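You operate a simulated robot arm through the tools that you are given. There is no shell and no other tool.

You run a simulated robot arm. Do the job below in one go: nothing can be reset, and whatever is moved stays where it is left.

## Task
Wind the white spool back to 3 turns, then test it.
Fine: it ends in the blue dock; wire brake on Firm before the crank turns; free the green lever to lift the spool out; press Test; the tester's dial and switch, the orange winder button and the other spools stay.

It is judged by the outcome, as a careful person would: the job done as asked, and still so three seconds after it is handed in. It fails if anything else is knocked over, pushed out of place, dropped, spilled or broken.

## Robot
A 6-joint arm with a fingered hand, fixed in place. Base frame: the origin is at the foot of the arm, x ahead of it, y to its left, z up; the work surface is at about z = 0.8. Lengths are in m, angles in degrees, forces in N, time in s.
With the tool pointing down near the work surface it reaches from about 0.26 to 0.7 m from the base axis. Its first joint turns from -166.0 to 166.0 degrees. Payload 4 kg.
Tool frame: the origin (TCP) lies between the finger pads and is the grasp point; the fingertips stand 0.026 m ahead of it; z points along the fingers, y is the line along which they close. The gripper opens to 0.148 m. The gripper's body begins 0.073 m behind the TCP. The gripper is a hand of 3 fingers: y runs from the thumb to the fingers, the wrist lies at [0, 0, -0.239] in the tool frame.
Orientation is that of the tool frame in the base frame, as a unit quaternion [x, y, z, w]. With the fingers straight down and closing along the base's y, the tool's x points along the base's -x, its y along +y and its z along -z.

## Interface
- The arm moves only by the tool servo_tool. Its argument "motion" is one flat list of numbers, 6 for each row, row after row: the shift along the base's x, y, z in units of 200 mm (1.0 is 200 mm), then the turn, a rotation vector about the base's x, y, z in units of 90 degrees (1.0 is 90 degrees). In form: [tx, ty, tz, ax, ay, az, tx, ty, tz, ax, ay, az, ...]. A call has 1 to 20 rows; each row is the pose to reach, as a shift and turn from the pose commanded when the call began. A call with a number of a shift or a turn outside -1 to 1 is refused whole. A row lasts 0.2 s, in which the tool goes at most 0.05 m and 8.6 degrees; a call with a longer step from one row to the next is refused whole. Where a pose cannot be reached the arm comes as near as it can. A force on the tool above 40 N (or 10 N above the force at the start of the call, whichever is more), or a blocked arm, ends the call early, and 0.2 s more pass. In this call time passes only in rows, and 0.2 s behind the last. The reply holds the time, the measured pose of the TCP, the force on the tool along the base axes, the opening and the grip force, in the units named above and with some noise, with the torque about the TCP (base axes, N m) and any sound that the robot's microphone picked up, and new pictures: "show" is both (left out), scene, wrist or none.
- Cameras (640 x 400 px; columns grow to the right, rows downward): "scene" is fixed at [0.3977, 0.6498, 1.5603]; the picture's right is [-0.98, 0.18, 0.00], its down [0.17, 0.93, -0.32] and it looks along [-0.06, -0.31, -0.95] (base axes); focal length 238 px, centre (320, 200). "wrist" rides on the gripper at [0.067, -0.039, -0.09] in the tool frame; the picture's right is [0.50, 0.87, 0.00], its down [-0.66, 0.38, -0.65] and it looks along [-0.57, 0.33, 0.76] (tool axes); focal length 222 px, centre (320, 200). There is no depth. A picture from a camera that has moved, and an enlarged one, comes with that camera's place and axes in the base frame and with its lens.
- move_column(by): slides the trunk up (or, below 0, down) by that many m; the arm rides with it, the base frame stays. It gives what a move gives, with no picture.
- curl_fingers(finger1, finger2, thumb_bend): sets how far each is bent, from 0 (flat) to 1 (curled in); at 0.3 the hand is open as for a grip, at 0.7 the pads meet at the TCP. One left out holds its place. A second passes; each finger stops where it meets its share of the squeeze, and holds until it gets a number again. It is the only way to open and close the hand. It gives what a move gives, with no picture; readings hold the bend of each and the force on the fingers (four entries, about 0 where the hand has none), thumb and palm.
- inspect(camera, box): a new picture of the part [left, top, right, bottom] of that camera's present view, enlarged. It takes no simulated time.
- hand_in(): hands the job in; it is judged then, once.

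Places have to be worked out from the pictures, the camera data and where the tool is seen. Open the gripper and draw the arm clear of the work before you hand the job in, unless the task says otherwise.

The tools are called after "Request:" as name(argument=value, ...) on one line, values as JSON. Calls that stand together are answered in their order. servo_tool: Moves the arm, as the interface text tells. Its arguments: {"type":"object","properties":{"motion":{"type":"array"},"show":{"type":"string","enum":["both","scene","wrist","none"]}},"required":["motion"]} The other tools are called the same way: move_column (by) slides the trunk up or down; curl_fingers (finger1, finger2, thumb_bend) moves the fingers one by one; inspect (camera, box) takes an enlarged picture of a part of a camera's view; hand_in () hands the job in.

At the start:

```text
t: 0.0
eef_pos: [0.2997, 0.3947, 1.2303]
ee_rot: [0.0, 1.0, 0.0, 0.001]
wrist_force: [0.2, -0.6, 0.2]
torque: [-0.01, 0.03, -0.01]
finger_gap: 0.1478
grip_force: 0.0
shape: jaw
bend: [0.3, 0.3, 0.3]
finger forces: [0.0, 0.1, 0.0, 0.0, 0.0, 0.0]
trunk travel left (down, up): [-0.275, 0.042]
```

scene: 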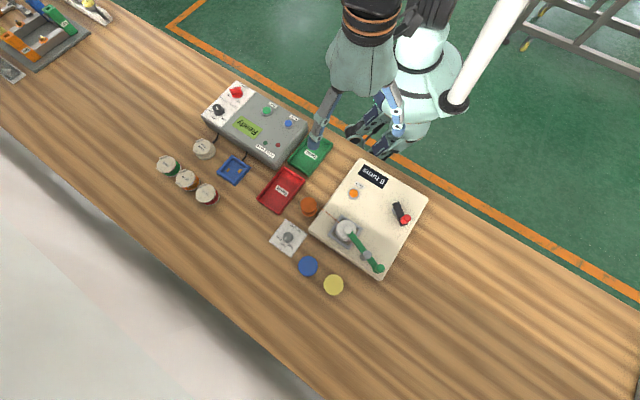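
wrist: 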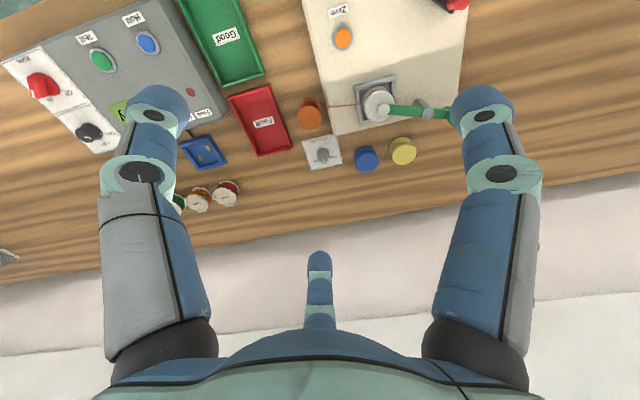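

I'll look closely at the pieces on the bench before moving anything.

Request:
inspect(camera="scene", box=[290, 140, 450, 300])

Request:
inspect(camera="scene", box=[140, 70, 340, 220])

Request:
inspect(camera="wrist", box=[220, 0, 480, 200])

Request:
inspect(camera="wrist", box=[0, 0, 300, 220])

```text
2.50 times, centred on (370, 220) of scene
camera zoom: at [0.3977, 0.6498, 1.5603], right [-0.98, 0.18, 0.0], down [0.17, 0.93, -0.32], along [-0.06, -0.31, -0.95], focal length 595 px, centre (195, 150)
```

zoom: 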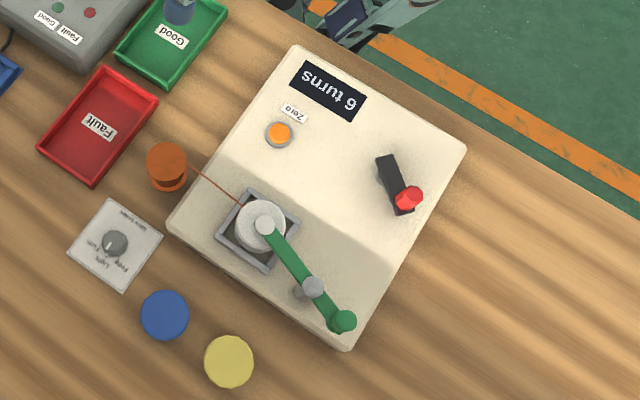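

```text
2.67 times, centred on (240, 145) of scene
camera zoom: at [0.3977, 0.6498, 1.5603], right [-0.98, 0.18, 0.0], down [0.17, 0.93, -0.32], along [-0.06, -0.31, -0.95], focal length 634 px, centre (533, 347)
```

zoom: 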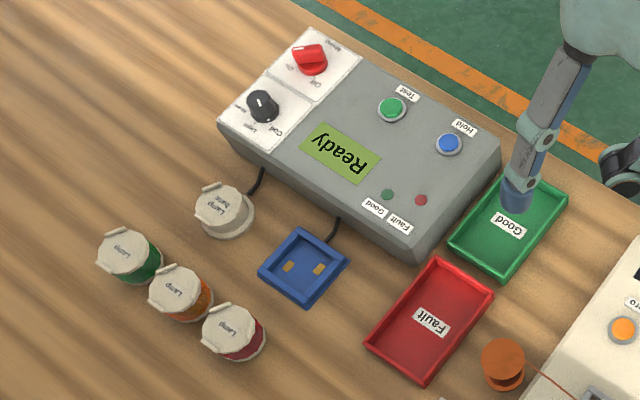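

```text
2.00 times, centred on (350, 100) of wrist
camera zoom: at [0.2309, 0.3553, 1.3199], right [-0.5, 0.87, 0.0], down [0.65, 0.38, 0.65], along [0.57, 0.33, -0.76], focal length 444 px, centre (260, 400)
```

zoom: 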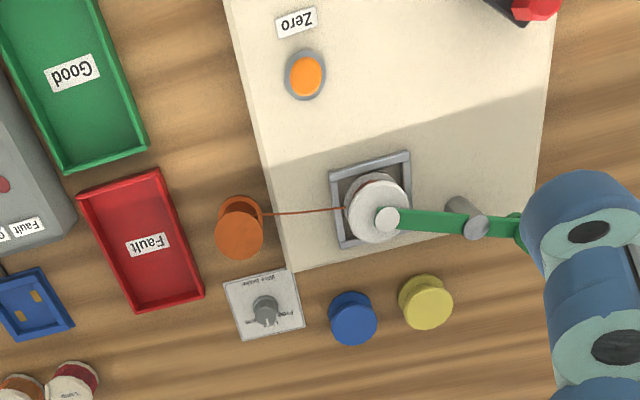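

```text
1.82 times, centred on (150, 110) of wrist
camera zoom: at [0.2309, 0.3553, 1.3199], right [-0.5, 0.87, 0.0], down [0.65, 0.38, 0.65], along [0.57, 0.33, -0.76], focal length 404 px, centre (629, 364)
```

zoom: 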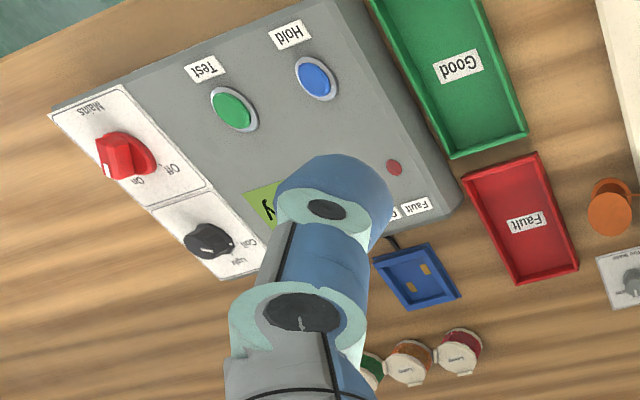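

Let me see the hand's geometry from the scene camera and the fingers' arrangement.

Request:
inspect(camera="scene", box=[290, 40, 450, 180])

Request:
inspect(camera="scene", box=[255, 200, 355, 300])

Request:
inspect(camera="scene", box=[310, 200, 400, 290])

Request:
inspect(camera="wrist", box=[290, 60, 470, 180])

Request:
inspect(camera="scene", box=[0, 0, 130, 90])

```text
2.86 times, centred on (370, 110) of scene
camera zoom: at [0.3977, 0.6498, 1.5603], right [-0.98, 0.18, 0.0], down [0.17, 0.93, -0.32], along [-0.06, -0.31, -0.95], focal length 680 px, centre (177, 457)
```

zoom: 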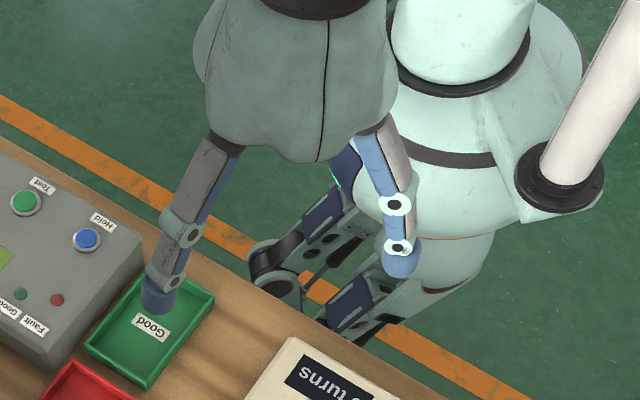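

```text
4.00 times, centred on (305, 250) of scene
camera zoom: at [0.3977, 0.6498, 1.5603], right [-0.98, 0.18, 0.0], down [0.17, 0.93, -0.32], along [-0.06, -0.31, -0.95], focal length 952 px, centre (380, 0)
```

zoom: 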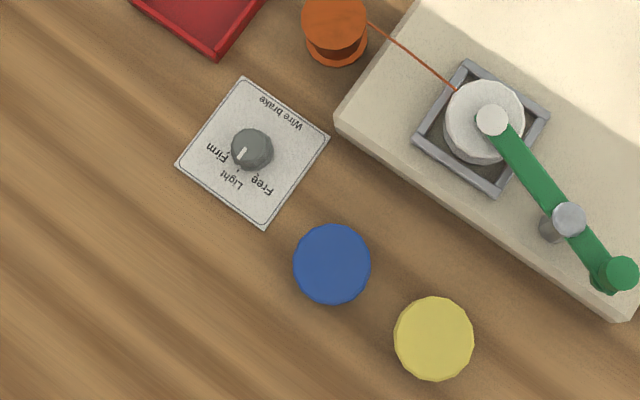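

```text
4.44 times, centred on (355, 245) of scene
camera zoom: at [0.3977, 0.6498, 1.5603], right [-0.98, 0.18, 0.0], down [0.17, 0.93, -0.32], along [-0.06, -0.31, -0.95], focal length 1057 px, centre (164, 0)
```

zoom: 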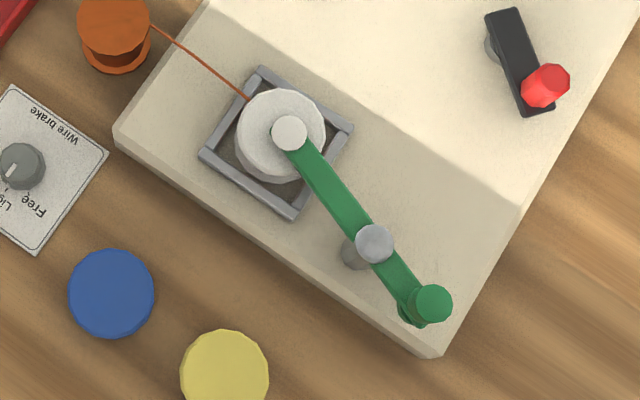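

```text
3.33 times, centred on (380, 120) of wrist
camera zoom: at [0.2309, 0.3553, 1.3199], right [-0.5, 0.87, 0.0], down [0.65, 0.38, 0.65], along [0.57, 0.33, -0.76], focal length 740 px, centre (120, 467)
```

zoom: 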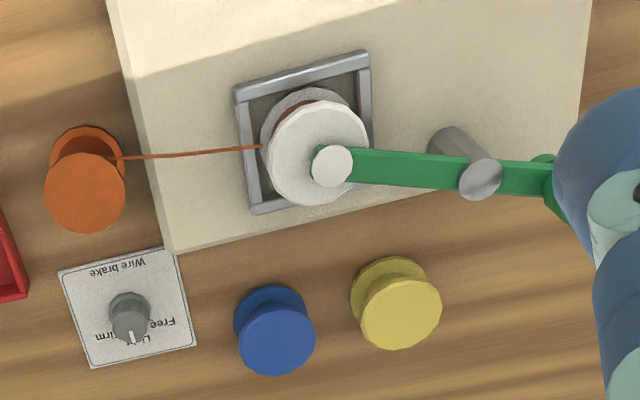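

```text
4.44 times, centred on (65, 45) of scene
camera zoom: at [0.3977, 0.6498, 1.5603], right [-0.98, 0.18, 0.0], down [0.17, 0.93, -0.32], along [-0.06, -0.31, -0.95], focal length 1057 px, centre (1453, 889)
```

zoom: 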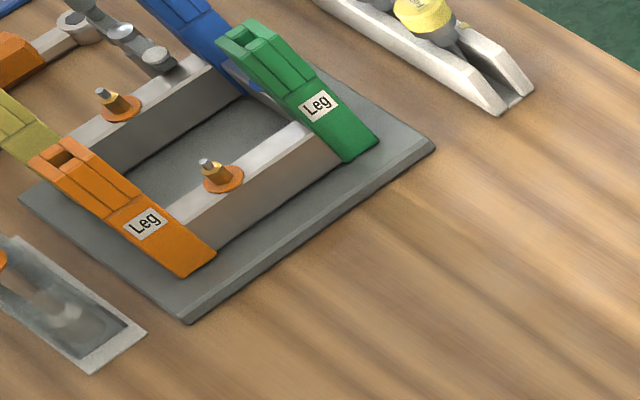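

The hand seems to be a three-finger tripod. I'll close it in the air to learn how it closes, then look at it.

Request:
curl_fingers(finger1=0.6, finger2=0.6, thumb_bend=0.6)

Request:
inspect(camera="wrist", box=[0, 0, 640, 400])

Request:
inspect(camera="scene", box=[290, 40, 450, 180])

```text
t: 1.0
eef_pos: [0.3004, 0.3954, 1.2305]
ee_rot: [0.0, 1.0, 0.0, 0.002]
wrist_force: [0.1, 0.4, -0.3]
torque: [-0.01, -0.02, 0.01]
finger_gap: 0.0301
grip_force: 0.1
shape: fingers
bend: [0.6, 0.6, 0.6]
finger forces: [0.1, 0.0, 0.1, 0.0, 0.1, 0.0]
trunk travel left (down, up): [-0.275, 0.042]
```

```text
1.00 times, centred on (320, 200) of wrist (not enlarged: the box is as wide or as high as the picture)
camera zoom: at [0.2309, 0.3553, 1.32], right [-0.5, 0.87, 0.0], down [0.65, 0.38, 0.65], along [0.57, 0.33, -0.76], focal length 222 px, centre (320, 200)
```

zoom: 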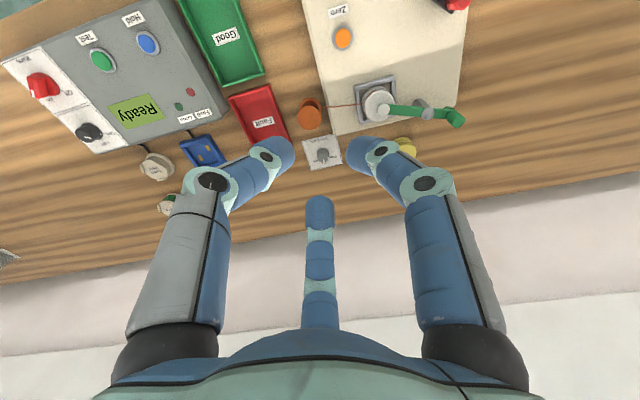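

```text
2.86 times, centred on (370, 110) of scene
camera zoom: at [0.3977, 0.6498, 1.5603], right [-0.98, 0.18, 0.0], down [0.17, 0.93, -0.32], along [-0.06, -0.31, -0.95], focal length 680 px, centre (177, 457)
```

zoom: 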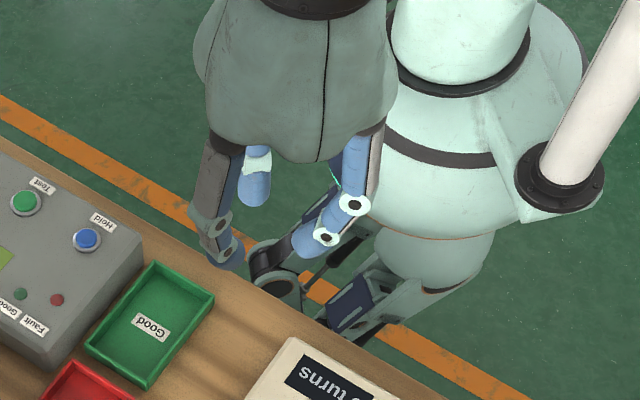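

The three fingers close centrically (gap 0.03 at 0.6). Now I move the wrist camera to look at the winder's crank from nearby.

Request:
servo_tool(motion=[-0.2, 0.05, -0.1, 0, 0, 0, -0.4, 0.1, -0.2, 0, 0, 0, -0.6, 0.15, -0.3, 0, 0, 0, -0.8, 0.2, -0.4, 0, 0, 0, -1.0, 0.25, -0.5, 0, 0, 0], show="both")

```text
t: 1.9
eef_pos: [0.2664, 0.3727, 1.159]
ee_rot: [0.107, 0.994, -0.014, 0.001]
wrist_force: [1.0, 0.9, -0.4]
torque: [-0.03, -0.02, 0.0]
finger_gap: 0.0295
grip_force: 0.0
shape: fingers
bend: [0.6, 0.6, 0.6]
finger forces: [0.0, 0.0, 0.0, 0.1, 0.1, 0.0]
trunk travel left (down, up): [-0.275, 0.042]
stopped in row 4: the arm was blocked; the commanded pose is now the measured one
camera wrist: at [0.1905, 0.3513, 1.2496], right [-0.3, 0.95, -0.02], down [0.72, 0.25, 0.65], along [0.62, 0.18, -0.76], focal length 222 px, centre (320, 200)
```

scene: 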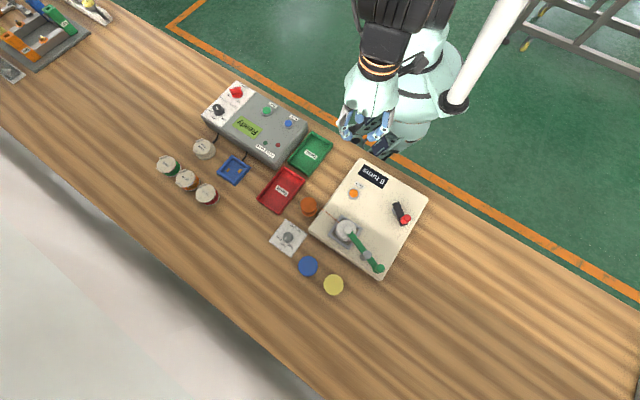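
wrist: 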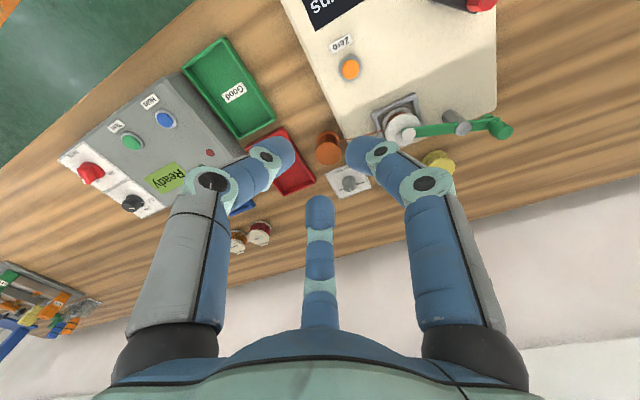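

The arm was blocked and twisted the yaw slightly. I'll look at the arm from the scene camera, then try again with the yaw following the base rotation.

Request:
inspect(camera="scene", box=[300, 0, 540, 160])

Request:
servo_tool(motion=[-0.1, 0.03, 0, 0, 0, 0.08, -0.2, 0.07, 0, 0, 0, 0.16], show="scene")

```text
2.50 times, centred on (420, 80) of scene
camera zoom: at [0.3977, 0.6498, 1.5603], right [-0.98, 0.18, 0.0], down [0.17, 0.93, -0.32], along [-0.06, -0.31, -0.95], focal length 595 px, centre (70, 500)
```

zoom: 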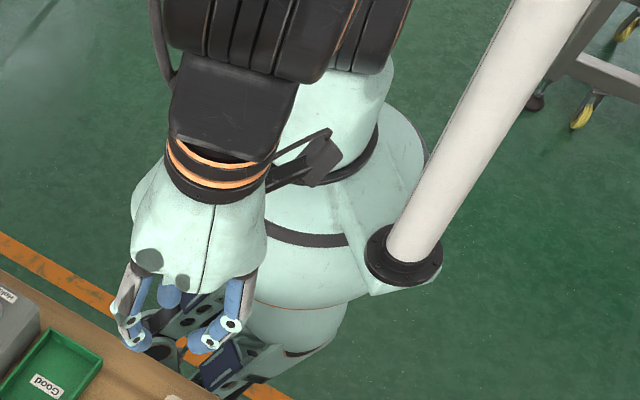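

```text
t: 2.5
eef_pos: [0.2233, 0.3877, 1.1789]
ee_rot: [-0.02, 1.0, 0.006, 0.013]
wrist_force: [0.7, -0.4, 0.4]
torque: [-0.04, -0.03, -0.03]
finger_gap: 0.0298
grip_force: 0.1
shape: fingers
bend: [0.6, 0.6, 0.6]
finger forces: [0.1, 0.0, 0.0, 0.1, 0.0, 0.0]
trunk travel left (down, up): [-0.275, 0.042]
```

scene: 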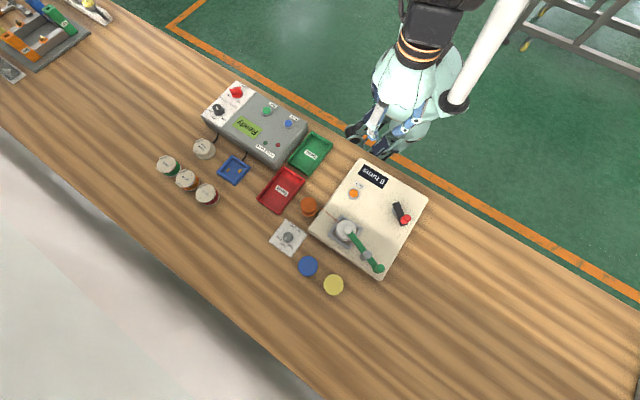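

It moves; the arm simply lags behind fast steps. I'll use slower steps toward the crank-viewing pose.

Request:
servo_tool(motion=[-0.08, 0.03, -0.03, 0, 0, 0.04, -0.16, 0.06, -0.06, 0, 0, 0.08, -0.24, 0.09, -0.09, 0, 0, 0.12, -0.32, 0.12, -0.12, 0, 0, 0.16, -0.4, 0.15, -0.15, 0, 0, 0.2, -0.4, 0.15, -0.15, 0, 0, 0.2], show="both")

```text
t: 3.9
eef_pos: [0.1383, 0.423, 1.1421]
ee_rot: [-0.181, 0.983, 0.0, 0.009]
wrist_force: [-0.1, 0.5, 0.8]
torque: [0.01, 0.02, 0.02]
finger_gap: 0.03
grip_force: 0.1
shape: fingers
bend: [0.6, 0.6, 0.6]
finger forces: [0.0, 0.1, 0.0, 0.0, 0.0, 0.0]
trunk travel left (down, up): [-0.275, 0.042]
camera wrist: at [0.0867, 0.3617, 1.2298], right [-0.77, 0.63, -0.01], down [0.47, 0.58, 0.66], along [0.43, 0.51, -0.75], focal length 222 px, centre (320, 200)
```

scene: 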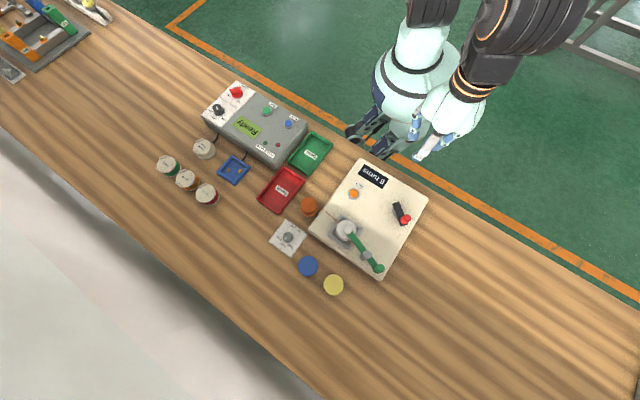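
wrist: 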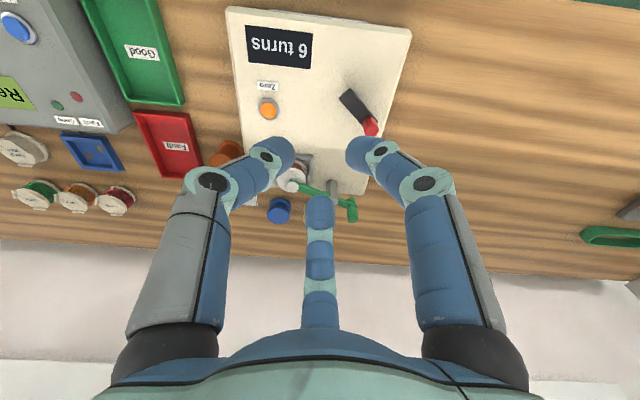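

The winder, counter and crank are all in the wrist view. I'll zoom in on the crank and lever.

Request:
inspect(camera="wrist", box=[310, 70, 410, 140])

Request:
inspect(camera="scene", box=[370, 180, 430, 240])

Request:
inspect(camera="wrist", box=[230, 0, 430, 220])

```text
5.71 times, centred on (360, 105) of wrist
camera zoom: at [0.0867, 0.3617, 1.2298], right [-0.77, 0.63, -0.01], down [0.47, 0.58, 0.66], along [0.43, 0.51, -0.75], focal length 1269 px, centre (91, 743)
```

zoom: 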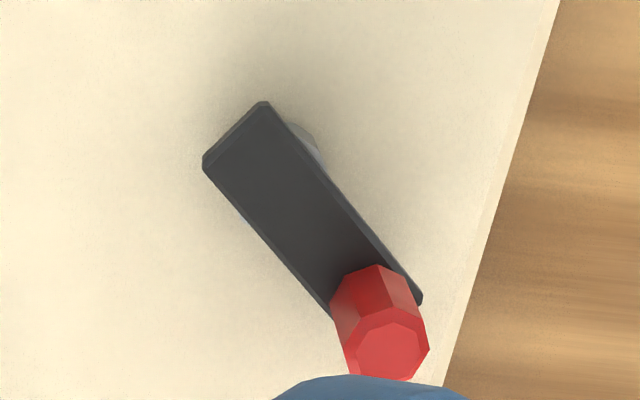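

```text
6.67 times, centred on (400, 210) of scene
camera zoom: at [0.3977, 0.6498, 1.5603], right [-0.98, 0.18, 0.0], down [0.17, 0.93, -0.32], along [-0.06, -0.31, -0.95], focal length 1586 px, centre (-213, 133)
```

zoom: 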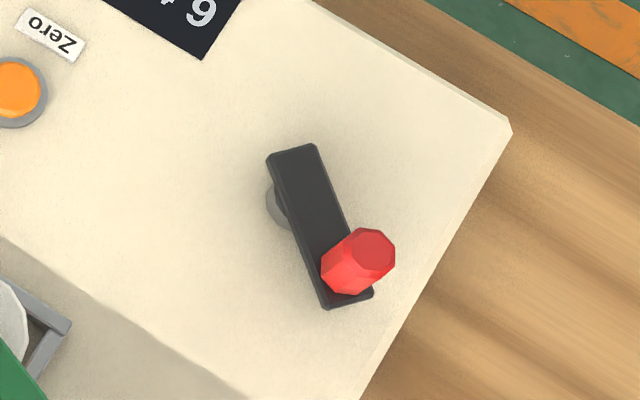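

```text
1.82 times, centred on (330, 110) of wrist
camera zoom: at [0.0867, 0.3617, 1.2298], right [-0.77, 0.63, -0.01], down [0.47, 0.58, 0.66], along [0.43, 0.51, -0.75], focal length 404 px, centre (302, 364)
```

zoom: 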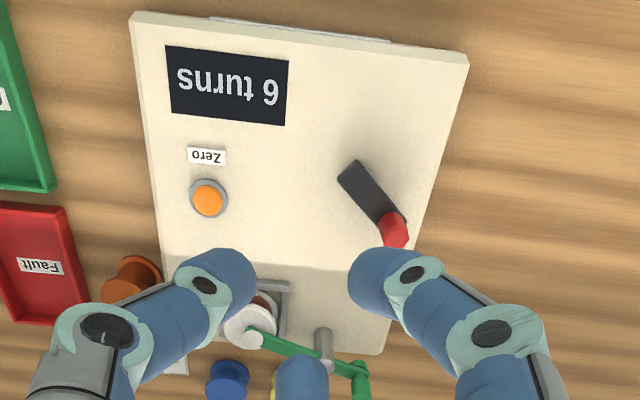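

Triangulating puts the red crank knob's top at about (0.122, 0.529, 0.896). I'll open the hand and bring the camera closer to find the crank axis and the arm height.

Request:
curl_fingers(finger1=0.3, finger2=0.3, thumb_bend=0.3)

Request:
servo_tool(motion=[-0.08, 0.02, -0.12, 0, 0, 0, -0.16, 0.04, -0.24, 0, 0, 0, -0.24, 0.06, -0.36, 0, 0, 0, -0.32, 0.08, -0.48, 0, 0, 0, -0.4, 0.1, -0.6, 0, 0, 0, -0.4, 0.1, -0.7, 0, 0, 0, -0.4, 0.1, -0.7, 0, 0, 0], show="wrist")

```text
t: 4.9
eef_pos: [0.1378, 0.423, 1.1388]
ee_rot: [-0.181, 0.983, -0.004, 0.008]
wrist_force: [0.1, -0.3, -0.1]
torque: [0.02, 0.0, -0.04]
finger_gap: 0.1266
grip_force: 0.0
shape: fingers
bend: [0.3, 0.3, 0.3]
finger forces: [0.1, 0.1, 0.1, 0.2, 0.0, 0.0]
trunk travel left (down, up): [-0.275, 0.042]
```

```text
t: 6.0
eef_pos: [0.0825, 0.4444, 1.1053]
ee_rot: [-0.166, 0.983, 0.067, 0.033]
wrist_force: [0.2, -0.5, -0.1]
torque: [-0.02, 0.0, -0.01]
finger_gap: 0.1265
grip_force: 0.1
shape: fingers
bend: [0.3, 0.3, 0.3]
finger forces: [0.0, 0.0, 0.0, 0.0, 0.0, 0.0]
trunk travel left (down, up): [-0.275, 0.042]
stopped in row 5: the arm was blocked; the commanded pose is now the measured one
camera wrist: at [0.0273, 0.3722, 1.1823], right [-0.76, 0.65, 0.06], down [0.47, 0.47, 0.75], along [0.46, 0.6, -0.66], focal length 222 px, centre (320, 200)
```

wrist: 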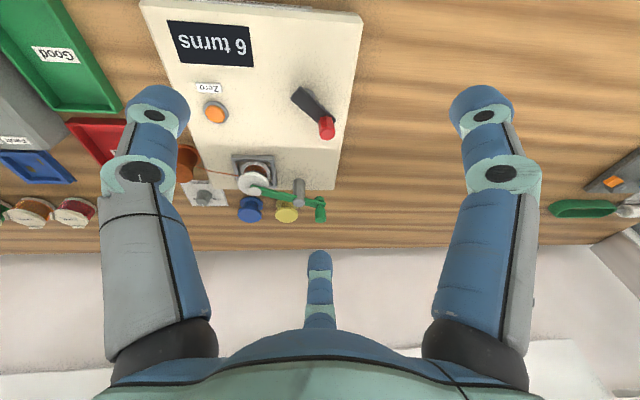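

The lowering lags a lot. I'll test whether it's a speed issue with a slow, purely vertical move that also levels the tilt.

Request:
servo_tool(motion=[0, 0, 0, 0, 0, 0, 0, 0, -0.05, 0, 0, 0, 0, 0, -0.1, 0, 0, 0, 0, 0, -0.15, 0, 0, 0, 0, 0, -0.2, 0, 0, 0, 0, 0, -0.2, 0, 0, 0], show="none")

```text
t: 7.4
eef_pos: [0.0864, 0.4476, 1.0855]
ee_rot: [-0.163, 0.982, 0.087, 0.04]
wrist_force: [0.3, -0.3, -0.2]
torque: [0.01, 0.02, -0.01]
finger_gap: 0.1265
grip_force: 0.1
shape: fingers
bend: [0.3, 0.3, 0.3]
finger forces: [0.0, 0.0, 0.0, 0.0, 0.1, 0.0]
trunk travel left (down, up): [-0.275, 0.042]
```

It seems to be a joint limit rather than speed. I'll raise the arm, level the tool and then lower the trunk so that the arm works in a better posture.

Request:
servo_tool(motion=[0, 0, 0.12, 0, 0, 0, 0, 0, 0.24, 0, 0, 0, 0, 0, 0.36, 0, 0, 0, 0, 0, 0.48, 0, 0, 0, 0, 0, 0.6, 0, 0, 0, 0, 0, 0.6, 0, 0, 0], show="none")

Request:
move_column(by=-0.2)

```text
t: 9.0
eef_pos: [0.0941, 0.4353, 1.1524]
ee_rot: [-0.155, 0.987, 0.028, 0.021]
wrist_force: [0.5, 0.0, -0.1]
torque: [-0.03, 0.02, 0.0]
finger_gap: 0.1264
grip_force: 0.1
shape: fingers
bend: [0.3, 0.3, 0.3]
finger forces: [0.1, 0.0, 0.0, 0.1, 0.1, 0.1]
trunk travel left (down, up): [-0.275, 0.042]
stopped in row 6: the arm was blocked; the commanded pose is now the measured one
```

```text
t: 11.1
eef_pos: [0.0987, 0.4316, 0.9425]
ee_rot: [-0.147, 0.989, 0.02, 0.019]
wrist_force: [-0.4, 0.4, 0.4]
torque: [0.0, -0.01, 0.03]
finger_gap: 0.1266
grip_force: 0.0
shape: fingers
bend: [0.3, 0.3, 0.3]
finger forces: [0.0, 0.1, 0.1, 0.0, 0.1, 0.1]
trunk travel left (down, up): [-0.075, 0.242]
```

Trunk is down; I'll look at where everything stands now.

Request:
inspect(camera="scene", box=[300, 0, 540, 300])

Request:
inspect(camera="wrist", box=[0, 0, 640, 400])

```text
1.33 times, centred on (420, 150) of scene
camera zoom: at [0.3977, 0.6498, 1.5603], right [-0.98, 0.18, 0.0], down [0.17, 0.93, -0.32], along [-0.06, -0.31, -0.95], focal length 317 px, centre (187, 267)
```

zoom: 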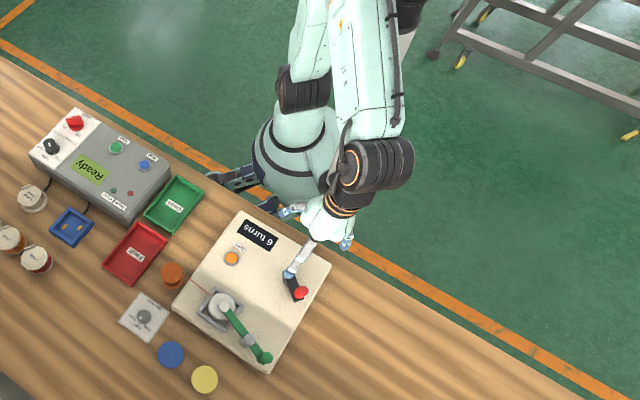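

```text
1.00 times, centred on (320, 200) of wrist (not enlarged: the box is as wide or as high as the picture)
camera zoom: at [0.0419, 0.371, 1.0274], right [-0.73, 0.68, 0.01], down [0.49, 0.52, 0.69], along [0.47, 0.51, -0.72], focal length 222 px, centre (320, 200)
```

zoom: 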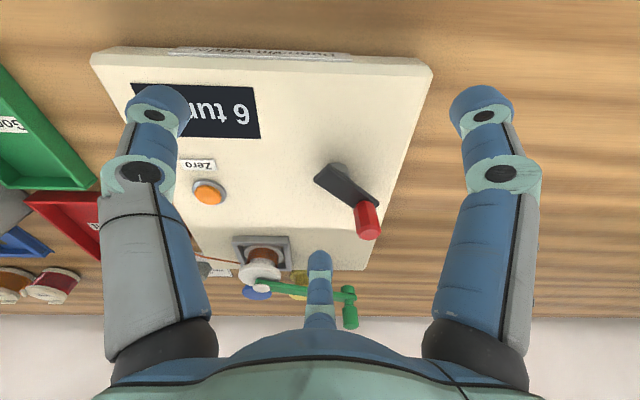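

Good closer view. Zooming on the crank, spool and lever.

Request:
inspect(camera="wrist", box=[280, 140, 420, 250])

Request:
inspect(camera="wrist", box=[200, 210, 380, 340])

Request:
inspect(camera="wrist", box=[80, 30, 440, 140])

```text
3.64 times, centred on (350, 195) of wrist
camera zoom: at [0.0419, 0.371, 1.0274], right [-0.73, 0.68, 0.01], down [0.49, 0.52, 0.69], along [0.47, 0.51, -0.72], focal length 808 px, centre (211, 218)
```

zoom: 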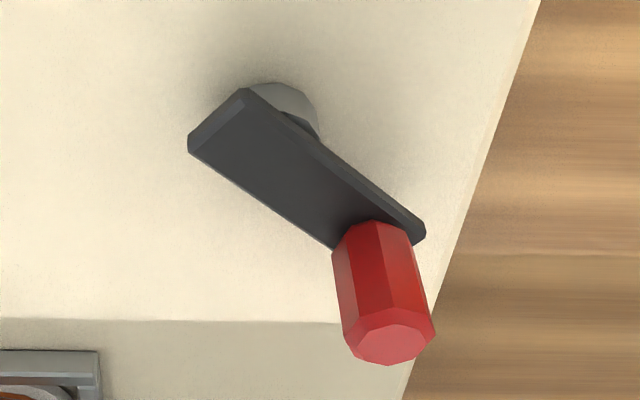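

```text
3.08 times, centred on (290, 275) of wrist
camera zoom: at [0.0419, 0.371, 1.0274], right [-0.73, 0.68, 0.01], down [0.49, 0.52, 0.69], along [0.47, 0.51, -0.72], focal length 684 px, centre (412, -31)
```

zoom: 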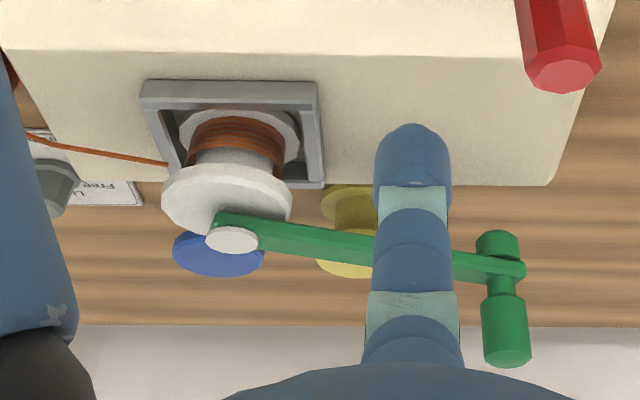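

```text
1.78 times, centred on (260, 85) of wrist
camera zoom: at [0.0419, 0.371, 1.0274], right [-0.73, 0.68, 0.01], down [0.49, 0.52, 0.69], along [0.47, 0.51, -0.72], focal length 395 px, centre (427, 404)
```

zoom: 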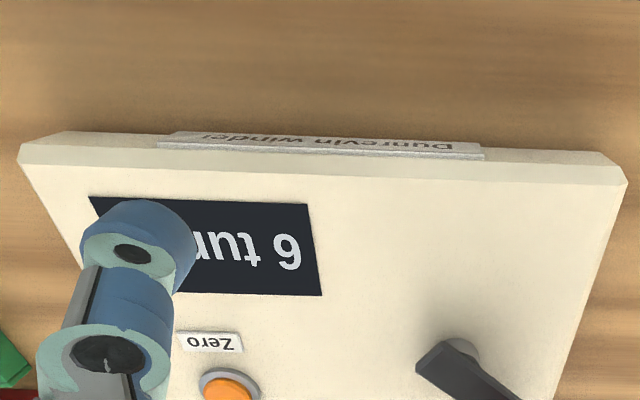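

The crank axis looks to be near (0.1245, 0.487) with the arm top at z≈0.862 and a radius of about 0.043. The brake must come first: its knob is at about (0.470, 0.511), pointing at Light. I'll raise, level the tool and travel towards it.

Request:
servo_tool(motion=[0, 0, 0.1, -0.01, 0.007, 0, 0, 0, 0.2, -0.02, 0.014, 0, 0, 0, 0.3, -0.029, 0.02, 0, 0.1, 0, 0.35, -0.029, 0.02, -0.03, 0.25, 0, 0.35, -0.029, 0.02, -0.06, 0.4, 0, 0.35, -0.029, 0.02, -0.09, 0.55, 0, 0.35, -0.029, 0.02, -0.12, 0.7, 0, 0.35, -0.029, 0.02, -0.15, 0.85, 0, 0.35, -0.029, 0.02, -0.18, 1.0, 0, 0.35, -0.029, 0.02, -0.2, 1.0, 0, 0.35, -0.029, 0.02, -0.2], show="scene")

```text
t: 13.5
eef_pos: [0.2931, 0.4364, 1.0244]
ee_rot: [0.001, 1.0, 0.008, 0.008]
wrist_force: [0.3, -0.1, 0.3]
torque: [-0.01, 0.0, -0.04]
finger_gap: 0.1272
grip_force: 0.1
shape: fingers
bend: [0.3, 0.3, 0.3]
finger forces: [0.0, 0.0, 0.0, 0.0, 0.0, 0.0]
trunk travel left (down, up): [-0.075, 0.242]
```

scene: 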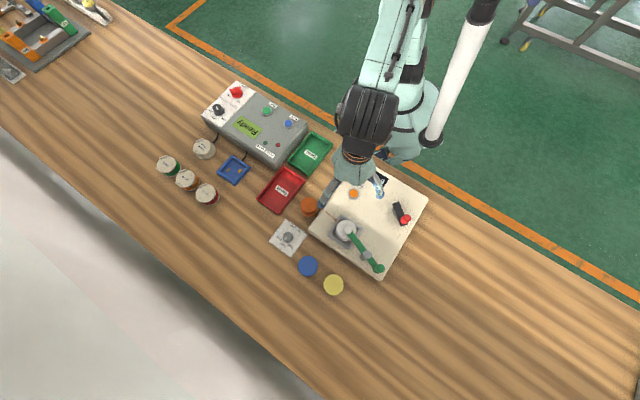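

Motion is smooth now. Continuing to above the brake knob.

Request:
servo_tool(motion=[0.12, 0.05, 0, 0, -0.0, 0, 0.24, 0.1, 0, 0, 0, 0, 0.36, 0.15, 0, 0, 0, 0, 0.48, 0.2, 0, 0, 0, 0, 0.6, 0.25, 0, 0, 0, 0, 0.72, 0.3, 0, 0, 0, 0, 0.84, 0.35, -0.1, 0, 0, 0, 0.87, 0.37, -0.2, 0, 0, 0, 0.87, 0.37, -0.3, 0, 0, 0, 0.87, 0.37, -0.3, 0, 0, 0], show="both")

```text
t: 15.7
eef_pos: [0.4433, 0.4847, 0.9553]
ee_rot: [0.001, 1.0, 0.009, 0.008]
wrist_force: [-0.1, -0.3, -0.3]
torque: [0.03, 0.0, 0.01]
finger_gap: 0.1271
grip_force: 0.0
shape: fingers
bend: [0.3, 0.3, 0.3]
finger forces: [0.0, 0.0, 0.1, 0.1, 0.0, 0.0]
out of reach, approached as far as the arm can: row 5, 6, 7, 8, 9, 10
trunk travel left (down, up): [-0.075, 0.242]
camera wrist: at [0.3735, 0.4445, 1.0418], right [-0.5, 0.87, 0.01], down [0.65, 0.37, 0.67], along [0.58, 0.34, -0.74], focal length 222 px, centre (320, 200)
```

scene: 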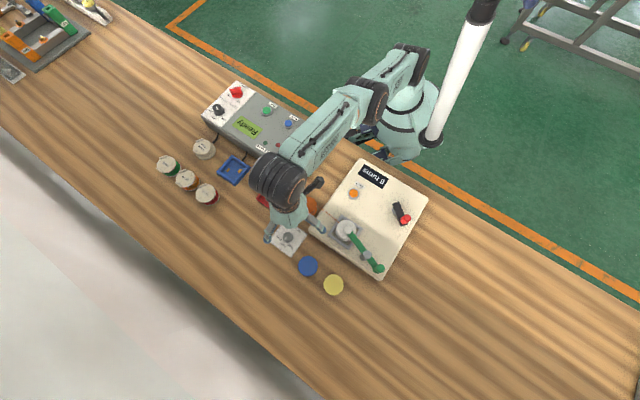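
wrist: 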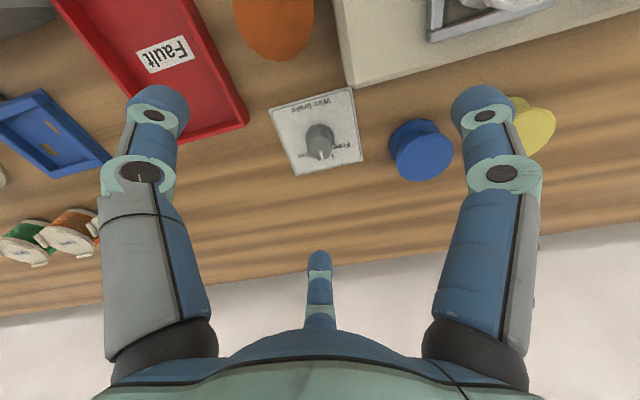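

The arm is almost stretched here. I'll zoom in on the brake knob to fix its place and pointer.

Request:
inspect(camera="wrist", box=[260, 80, 370, 180])

Request:
inspect(camera="scene", box=[240, 180, 350, 280])

```text
4.00 times, centred on (315, 130) of wrist
camera zoom: at [0.3735, 0.4445, 1.0418], right [-0.5, 0.87, 0.01], down [0.65, 0.37, 0.67], along [0.58, 0.34, -0.74], focal length 888 px, centre (340, 480)
```

zoom: 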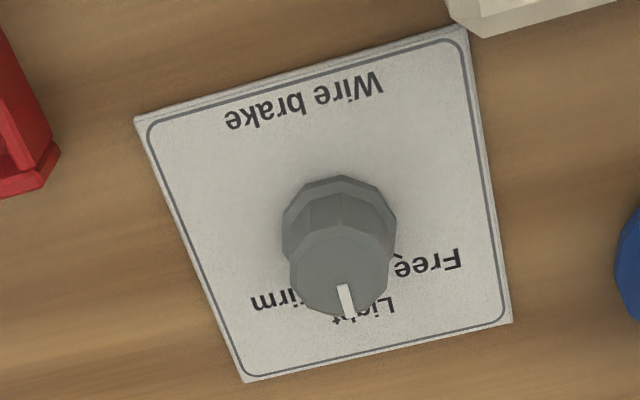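

```text
4.00 times, centred on (295, 230) of scene
camera zoom: at [0.3977, 0.6498, 1.5603], right [-0.98, 0.18, 0.0], down [0.17, 0.93, -0.32], along [-0.06, -0.31, -0.95], focal length 952 px, centre (420, 80)
```

zoom: 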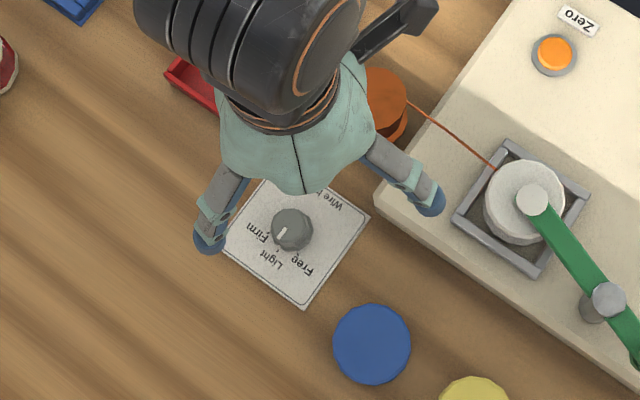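

Request:
inspect(camera="scene", box=[270, 218, 310, 258])

Request:
inspect(camera="wrist", box=[300, 115, 350, 165])

```text
10.00 times, centred on (290, 238) of scene
camera zoom: at [0.3977, 0.6498, 1.5603], right [-0.98, 0.18, 0.0], down [0.17, 0.93, -0.32], along [-0.06, -0.31, -0.95], focal length 2379 px, centre (620, -180)
```

zoom: 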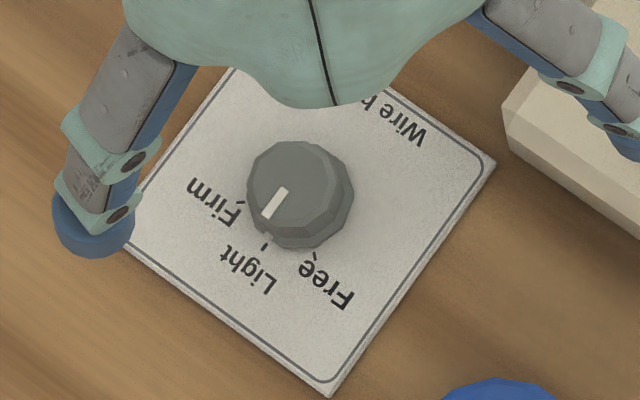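

```text
8.00 times, centred on (325, 140) of wrist
camera zoom: at [0.3735, 0.4445, 1.0418], right [-0.5, 0.87, 0.01], down [0.65, 0.37, 0.67], along [0.58, 0.34, -0.74], focal length 1777 px, centre (280, 680)
```

zoom: 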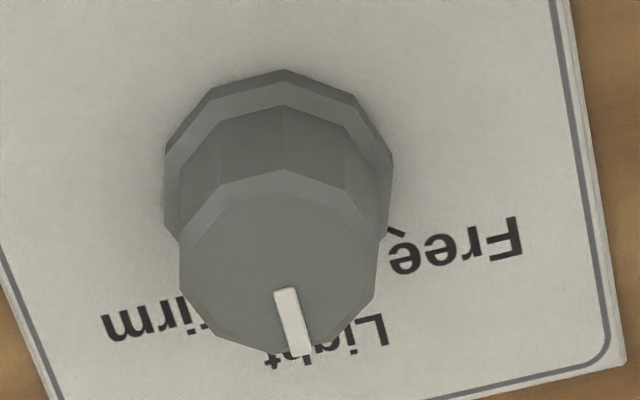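

The pointer is on Light; Firm is about 45° clockwise seen from above. I'll half-close the hand so that the thumb clears the Fault tray corner, and descend a bit to see whether reach improves lower down.

Request:
curl_fingers(finger1=0.48, finger2=0.48, thumb_bend=0.48)

Request:
servo_tool(motion=[0, 0, -0.1, 0, 0, 0, 0, 0, -0.2, 0, 0, 0, 0, 0, -0.3, 0, 0, 0, 0, 0, -0.3, 0, 0, 0], show="wrist")

```text
t: 16.7
eef_pos: [0.4428, 0.4856, 0.9547]
ee_rot: [0.0, 1.0, 0.008, 0.008]
wrist_force: [-0.2, -0.2, 0.9]
torque: [0.0, -0.02, 0.02]
finger_gap: 0.0692
grip_force: 0.1
shape: fingers
bend: [0.48, 0.48, 0.48]
finger forces: [0.0, 0.0, 0.0, 0.1, 0.0, 0.0]
trunk travel left (down, up): [-0.075, 0.242]
```

```text
t: 17.7
eef_pos: [0.4429, 0.4876, 0.8936]
ee_rot: [0.001, 1.0, 0.009, 0.007]
wrist_force: [-0.1, 0.4, 1.1]
torque: [-0.01, 0.0, -0.02]
finger_gap: 0.0692
grip_force: 0.1
shape: fingers
bend: [0.48, 0.48, 0.48]
finger forces: [0.0, 0.1, 0.0, 0.0, 0.0, 0.0]
trunk travel left (down, up): [-0.075, 0.242]
camera wrist: at [0.3726, 0.4458, 0.9808], right [-0.5, 0.87, 0.01], down [0.65, 0.37, 0.67], along [0.58, 0.34, -0.74], focal length 222 px, centre (320, 200)
```

wrist: 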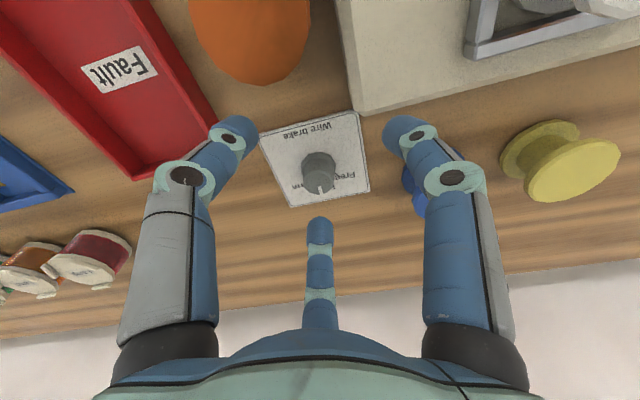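

Not out of reach here. Now I nudge outward to centre over the knob.

Request:
servo_tool(motion=[0.05, 0.04, 0, -0.01, 0.01, 0, 0.1, 0.08, 0, -0.01, 0.01, 0, 0.14, 0.11, -0.03, -0.01, 0.01, 0, 0.14, 0.11, -0.06, -0.01, 0.01, 0, 0.14, 0.11, -0.06, -0.01, 0.01, 0], show="wrist")

```text
t: 18.9
eef_pos: [0.4585, 0.5002, 0.8798]
ee_rot: [0.001, 1.0, 0.001, 0.0]
wrist_force: [-0.5, 0.5, -1.1]
torque: [0.03, 0.03, 0.01]
finger_gap: 0.0693
grip_force: 0.1
shape: fingers
bend: [0.48, 0.48, 0.48]
finger forces: [0.0, 0.1, 0.1, 0.0, 0.0, 0.0]
out of reach, approached as far as the arm can: row 2, 3, 4, 5
trunk travel left (down, up): [-0.075, 0.242]
camera wrist: at [0.3904, 0.4597, 0.9674], right [-0.5, 0.87, 0.0], down [0.66, 0.38, 0.65], along [0.57, 0.33, -0.76], focal length 222 px, centre (320, 200)
```

wrist: 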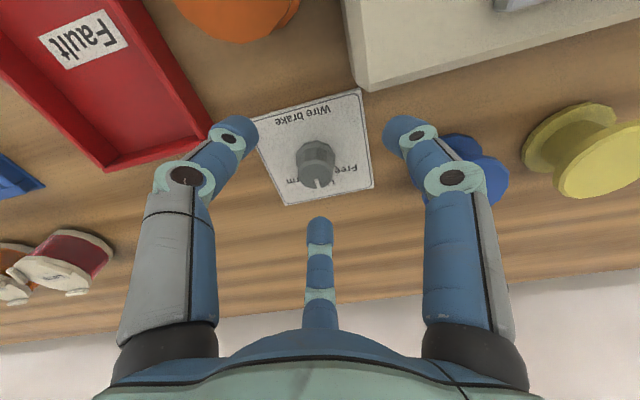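

Reach grows as the hand gets lower, so the shoulder should be higher. I'll measure the knob again from here, then raise the trunk by 0.1.

Request:
inspect(camera="wrist", box=[240, 80, 400, 220])

Request:
move_column(by=0.1)

```text
2.86 times, centred on (320, 150) of wrist
camera zoom: at [0.3904, 0.4597, 0.9674], right [-0.5, 0.87, 0.0], down [0.66, 0.38, 0.65], along [0.57, 0.33, -0.76], focal length 635 px, centre (320, 343)
```

zoom: 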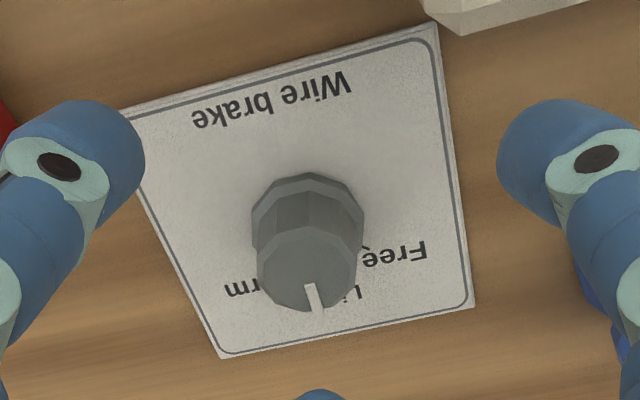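

```text
t: 20.3
eef_pos: [0.4497, 0.4993, 0.9943]
ee_rot: [0.001, 1.0, 0.002, 0.016]
wrist_force: [0.2, 0.4, -0.2]
torque: [0.0, 0.02, 0.0]
finger_gap: 0.069
grip_force: 0.0
shape: fingers
bend: [0.48, 0.48, 0.48]
finger forces: [0.0, 0.0, 0.0, 0.0, 0.1, 0.1]
trunk travel left (down, up): [-0.175, 0.142]
```

From the wrist view the knob centre is at about (0.475, 0.505), top z 0.825. I'll hold one step to see the commanded pose after the trunk move.

Request:
servo_tool(motion=[0, 0, 0, 0, 0, 0, 0, 0, -0.1, 0, 0, 0, 0, 0, -0.2, 0, 0, 0, 0, 0, -0.3, 0, 0, 0, 0, 0, -0.4, 0, 0, 0, 0, 0, -0.5, 0, 0, 0, 0, 0, -0.5, 0, 0, 0], show="none")

```text
t: 21.9
eef_pos: [0.4594, 0.5073, 0.8995]
ee_rot: [0.001, 1.0, 0.001, 0.018]
wrist_force: [0.5, 0.3, 0.6]
torque: [-0.01, -0.03, 0.04]
finger_gap: 0.0693
grip_force: 0.1
shape: fingers
bend: [0.48, 0.48, 0.48]
finger forces: [0.0, 0.0, 0.1, 0.1, 0.1, 0.0]
out of reach, approached as far as the arm can: row 3, 4, 5, 6, 7
trunk travel left (down, up): [-0.175, 0.142]
```

Request:
servo_tool(motion=[0.02, 0, -0.04, 0, 0.01, 0, 0.05, -0.005, -0.08, 0, 0.023, 0, 0.078, -0.01, -0.12, 0, 0.023, 0, 0.078, -0.01, -0.12, 0, 0.023, 0], show="wrist")

```text
t: 22.9
eef_pos: [0.4662, 0.4974, 0.871]
ee_rot: [0.001, 1.0, 0.001, -0.002]
wrist_force: [-0.5, -0.4, 0.1]
torque: [0.03, -0.01, 0.01]
finger_gap: 0.069
grip_force: 0.2
shape: fingers
bend: [0.48, 0.48, 0.48]
finger forces: [0.1, 0.1, 0.0, 0.0, 0.0, 0.1]
trunk travel left (down, up): [-0.175, 0.142]
camera wrist: at [0.398, 0.4572, 0.9611], right [-0.5, 0.87, 0.0], down [0.66, 0.38, 0.65], along [0.56, 0.33, -0.76], focal length 222 px, centre (320, 200)
```

wrist: 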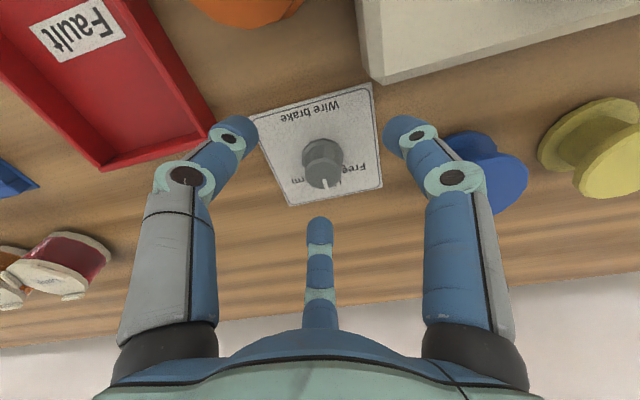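

Now at r≈0.682 without a reach complaint. Moving the remaining few millimetres outward while descending slightly.

Request:
servo_tool(motion=[0.02, 0.015, -0.04, 0, 0, 0, 0.045, 0.035, -0.08, 0, 0, 0, 0.045, 0.035, -0.08, 0, 0, 0], show="wrist")

```text
t: 23.7
eef_pos: [0.4745, 0.505, 0.8554]
ee_rot: [0.001, 1.0, 0.001, -0.002]
wrist_force: [-1.0, -0.3, -1.0]
torque: [-0.03, -0.02, -0.02]
finger_gap: 0.0691
grip_force: 0.1
shape: fingers
bend: [0.48, 0.48, 0.48]
finger forces: [0.0, 0.0, 0.0, 0.0, 0.0, 0.1]
trunk travel left (down, up): [-0.175, 0.142]
camera wrist: at [0.4065, 0.4642, 0.944], right [-0.5, 0.87, 0.0], down [0.66, 0.38, 0.65], along [0.56, 0.33, -0.76], focal length 222 px, centre (320, 200)
```

wrist: 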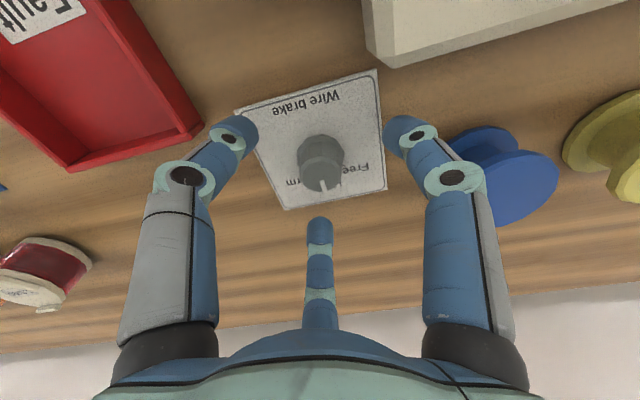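

The knob is centred between the fingers. Descending 2 cm and then closing gently on it.

Request:
servo_tool(motion=[0, 0, -0.05, 0, 0, 0, 0, 0, -0.095, 0, 0, 0, 0, 0, -0.095, 0, 0, 0], show="wrist")

Request:
curl_fingers(finger1=0.57, finger2=0.57, thumb_bend=0.57)

Request:
inspect(camera="wrist", box=[200, 80, 440, 260])

```text
t: 24.5
eef_pos: [0.4773, 0.5026, 0.8355]
ee_rot: [0.001, 1.0, 0.001, -0.001]
wrist_force: [-0.7, 0.0, 0.2]
torque: [0.02, -0.01, -0.05]
finger_gap: 0.0691
grip_force: 0.0
shape: fingers
bend: [0.48, 0.48, 0.48]
finger forces: [0.0, 0.0, 0.0, 0.1, 0.1, 0.0]
trunk travel left (down, up): [-0.175, 0.142]
camera wrist: at [0.4075, 0.4629, 0.9249], right [-0.5, 0.87, 0.0], down [0.66, 0.38, 0.65], along [0.56, 0.33, -0.76], focal length 222 px, centre (320, 200)
```

wrist: 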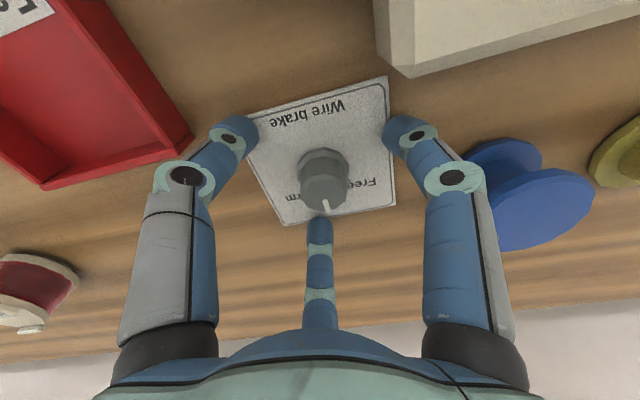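

```text
t: 25.5
eef_pos: [0.4766, 0.5036, 0.8343]
ee_rot: [0.001, 1.0, 0.001, -0.002]
wrist_force: [0.5, 0.8, 0.4]
torque: [-0.01, 0.0, 0.0]
finger_gap: 0.0428
grip_force: 0.1
shape: fingers
bend: [0.56, 0.56, 0.56]
finger forces: [0.0, 0.0, 0.0, 0.1, 0.1, 0.0]
trunk travel left (down, up): [-0.175, 0.142]
```

```text
2.22 times, centred on (320, 170) of wrist
camera zoom: at [0.4075, 0.463, 0.925], right [-0.5, 0.87, 0.0], down [0.66, 0.38, 0.65], along [0.56, 0.33, -0.76], focal length 494 px, centre (320, 267)
```

zoom: 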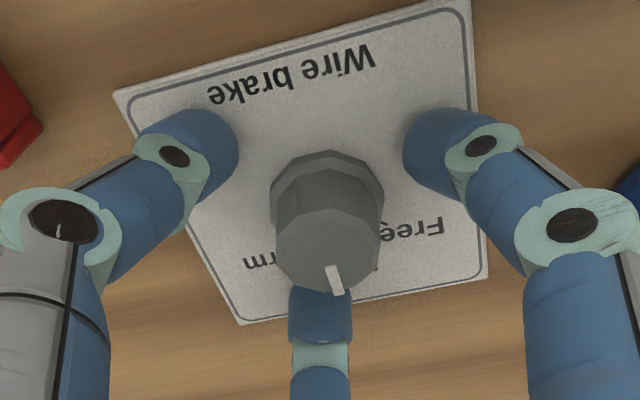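

Knob is centred within about 2 mm. Closing onto it.

Request:
curl_fingers(finger1=0.65, finger2=0.65, thumb_bend=0.65)

Request:
inspect(camera="wrist", box=[200, 80, 440, 260])

```text
t: 26.5
eef_pos: [0.4761, 0.5025, 0.8353]
ee_rot: [0.001, 1.0, 0.002, -0.002]
wrist_force: [0.8, 0.7, -0.6]
torque: [-0.01, 0.01, -0.05]
finger_gap: 0.0227
grip_force: 4.6
shape: fingers
bend: [0.61, 0.6, 0.63]
finger forces: [2.8, 3.9, 0.1, 0.0, 2.5, 0.1]
trunk travel left (down, up): [-0.175, 0.142]
```

```text
2.22 times, centred on (320, 170) of wrist
camera zoom: at [0.4075, 0.4631, 0.9249], right [-0.5, 0.87, 0.0], down [0.66, 0.38, 0.65], along [0.56, 0.33, -0.76], focal length 494 px, centre (320, 267)
```

zoom: 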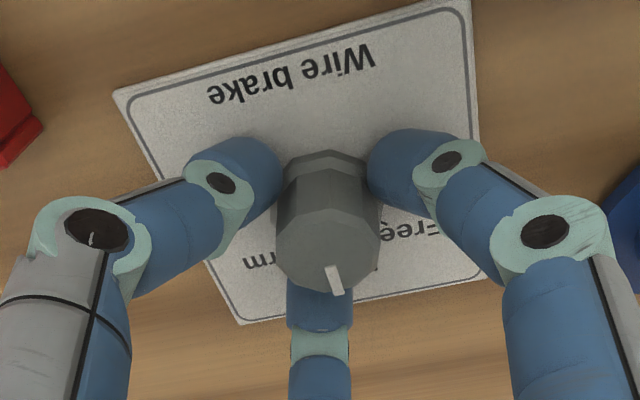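

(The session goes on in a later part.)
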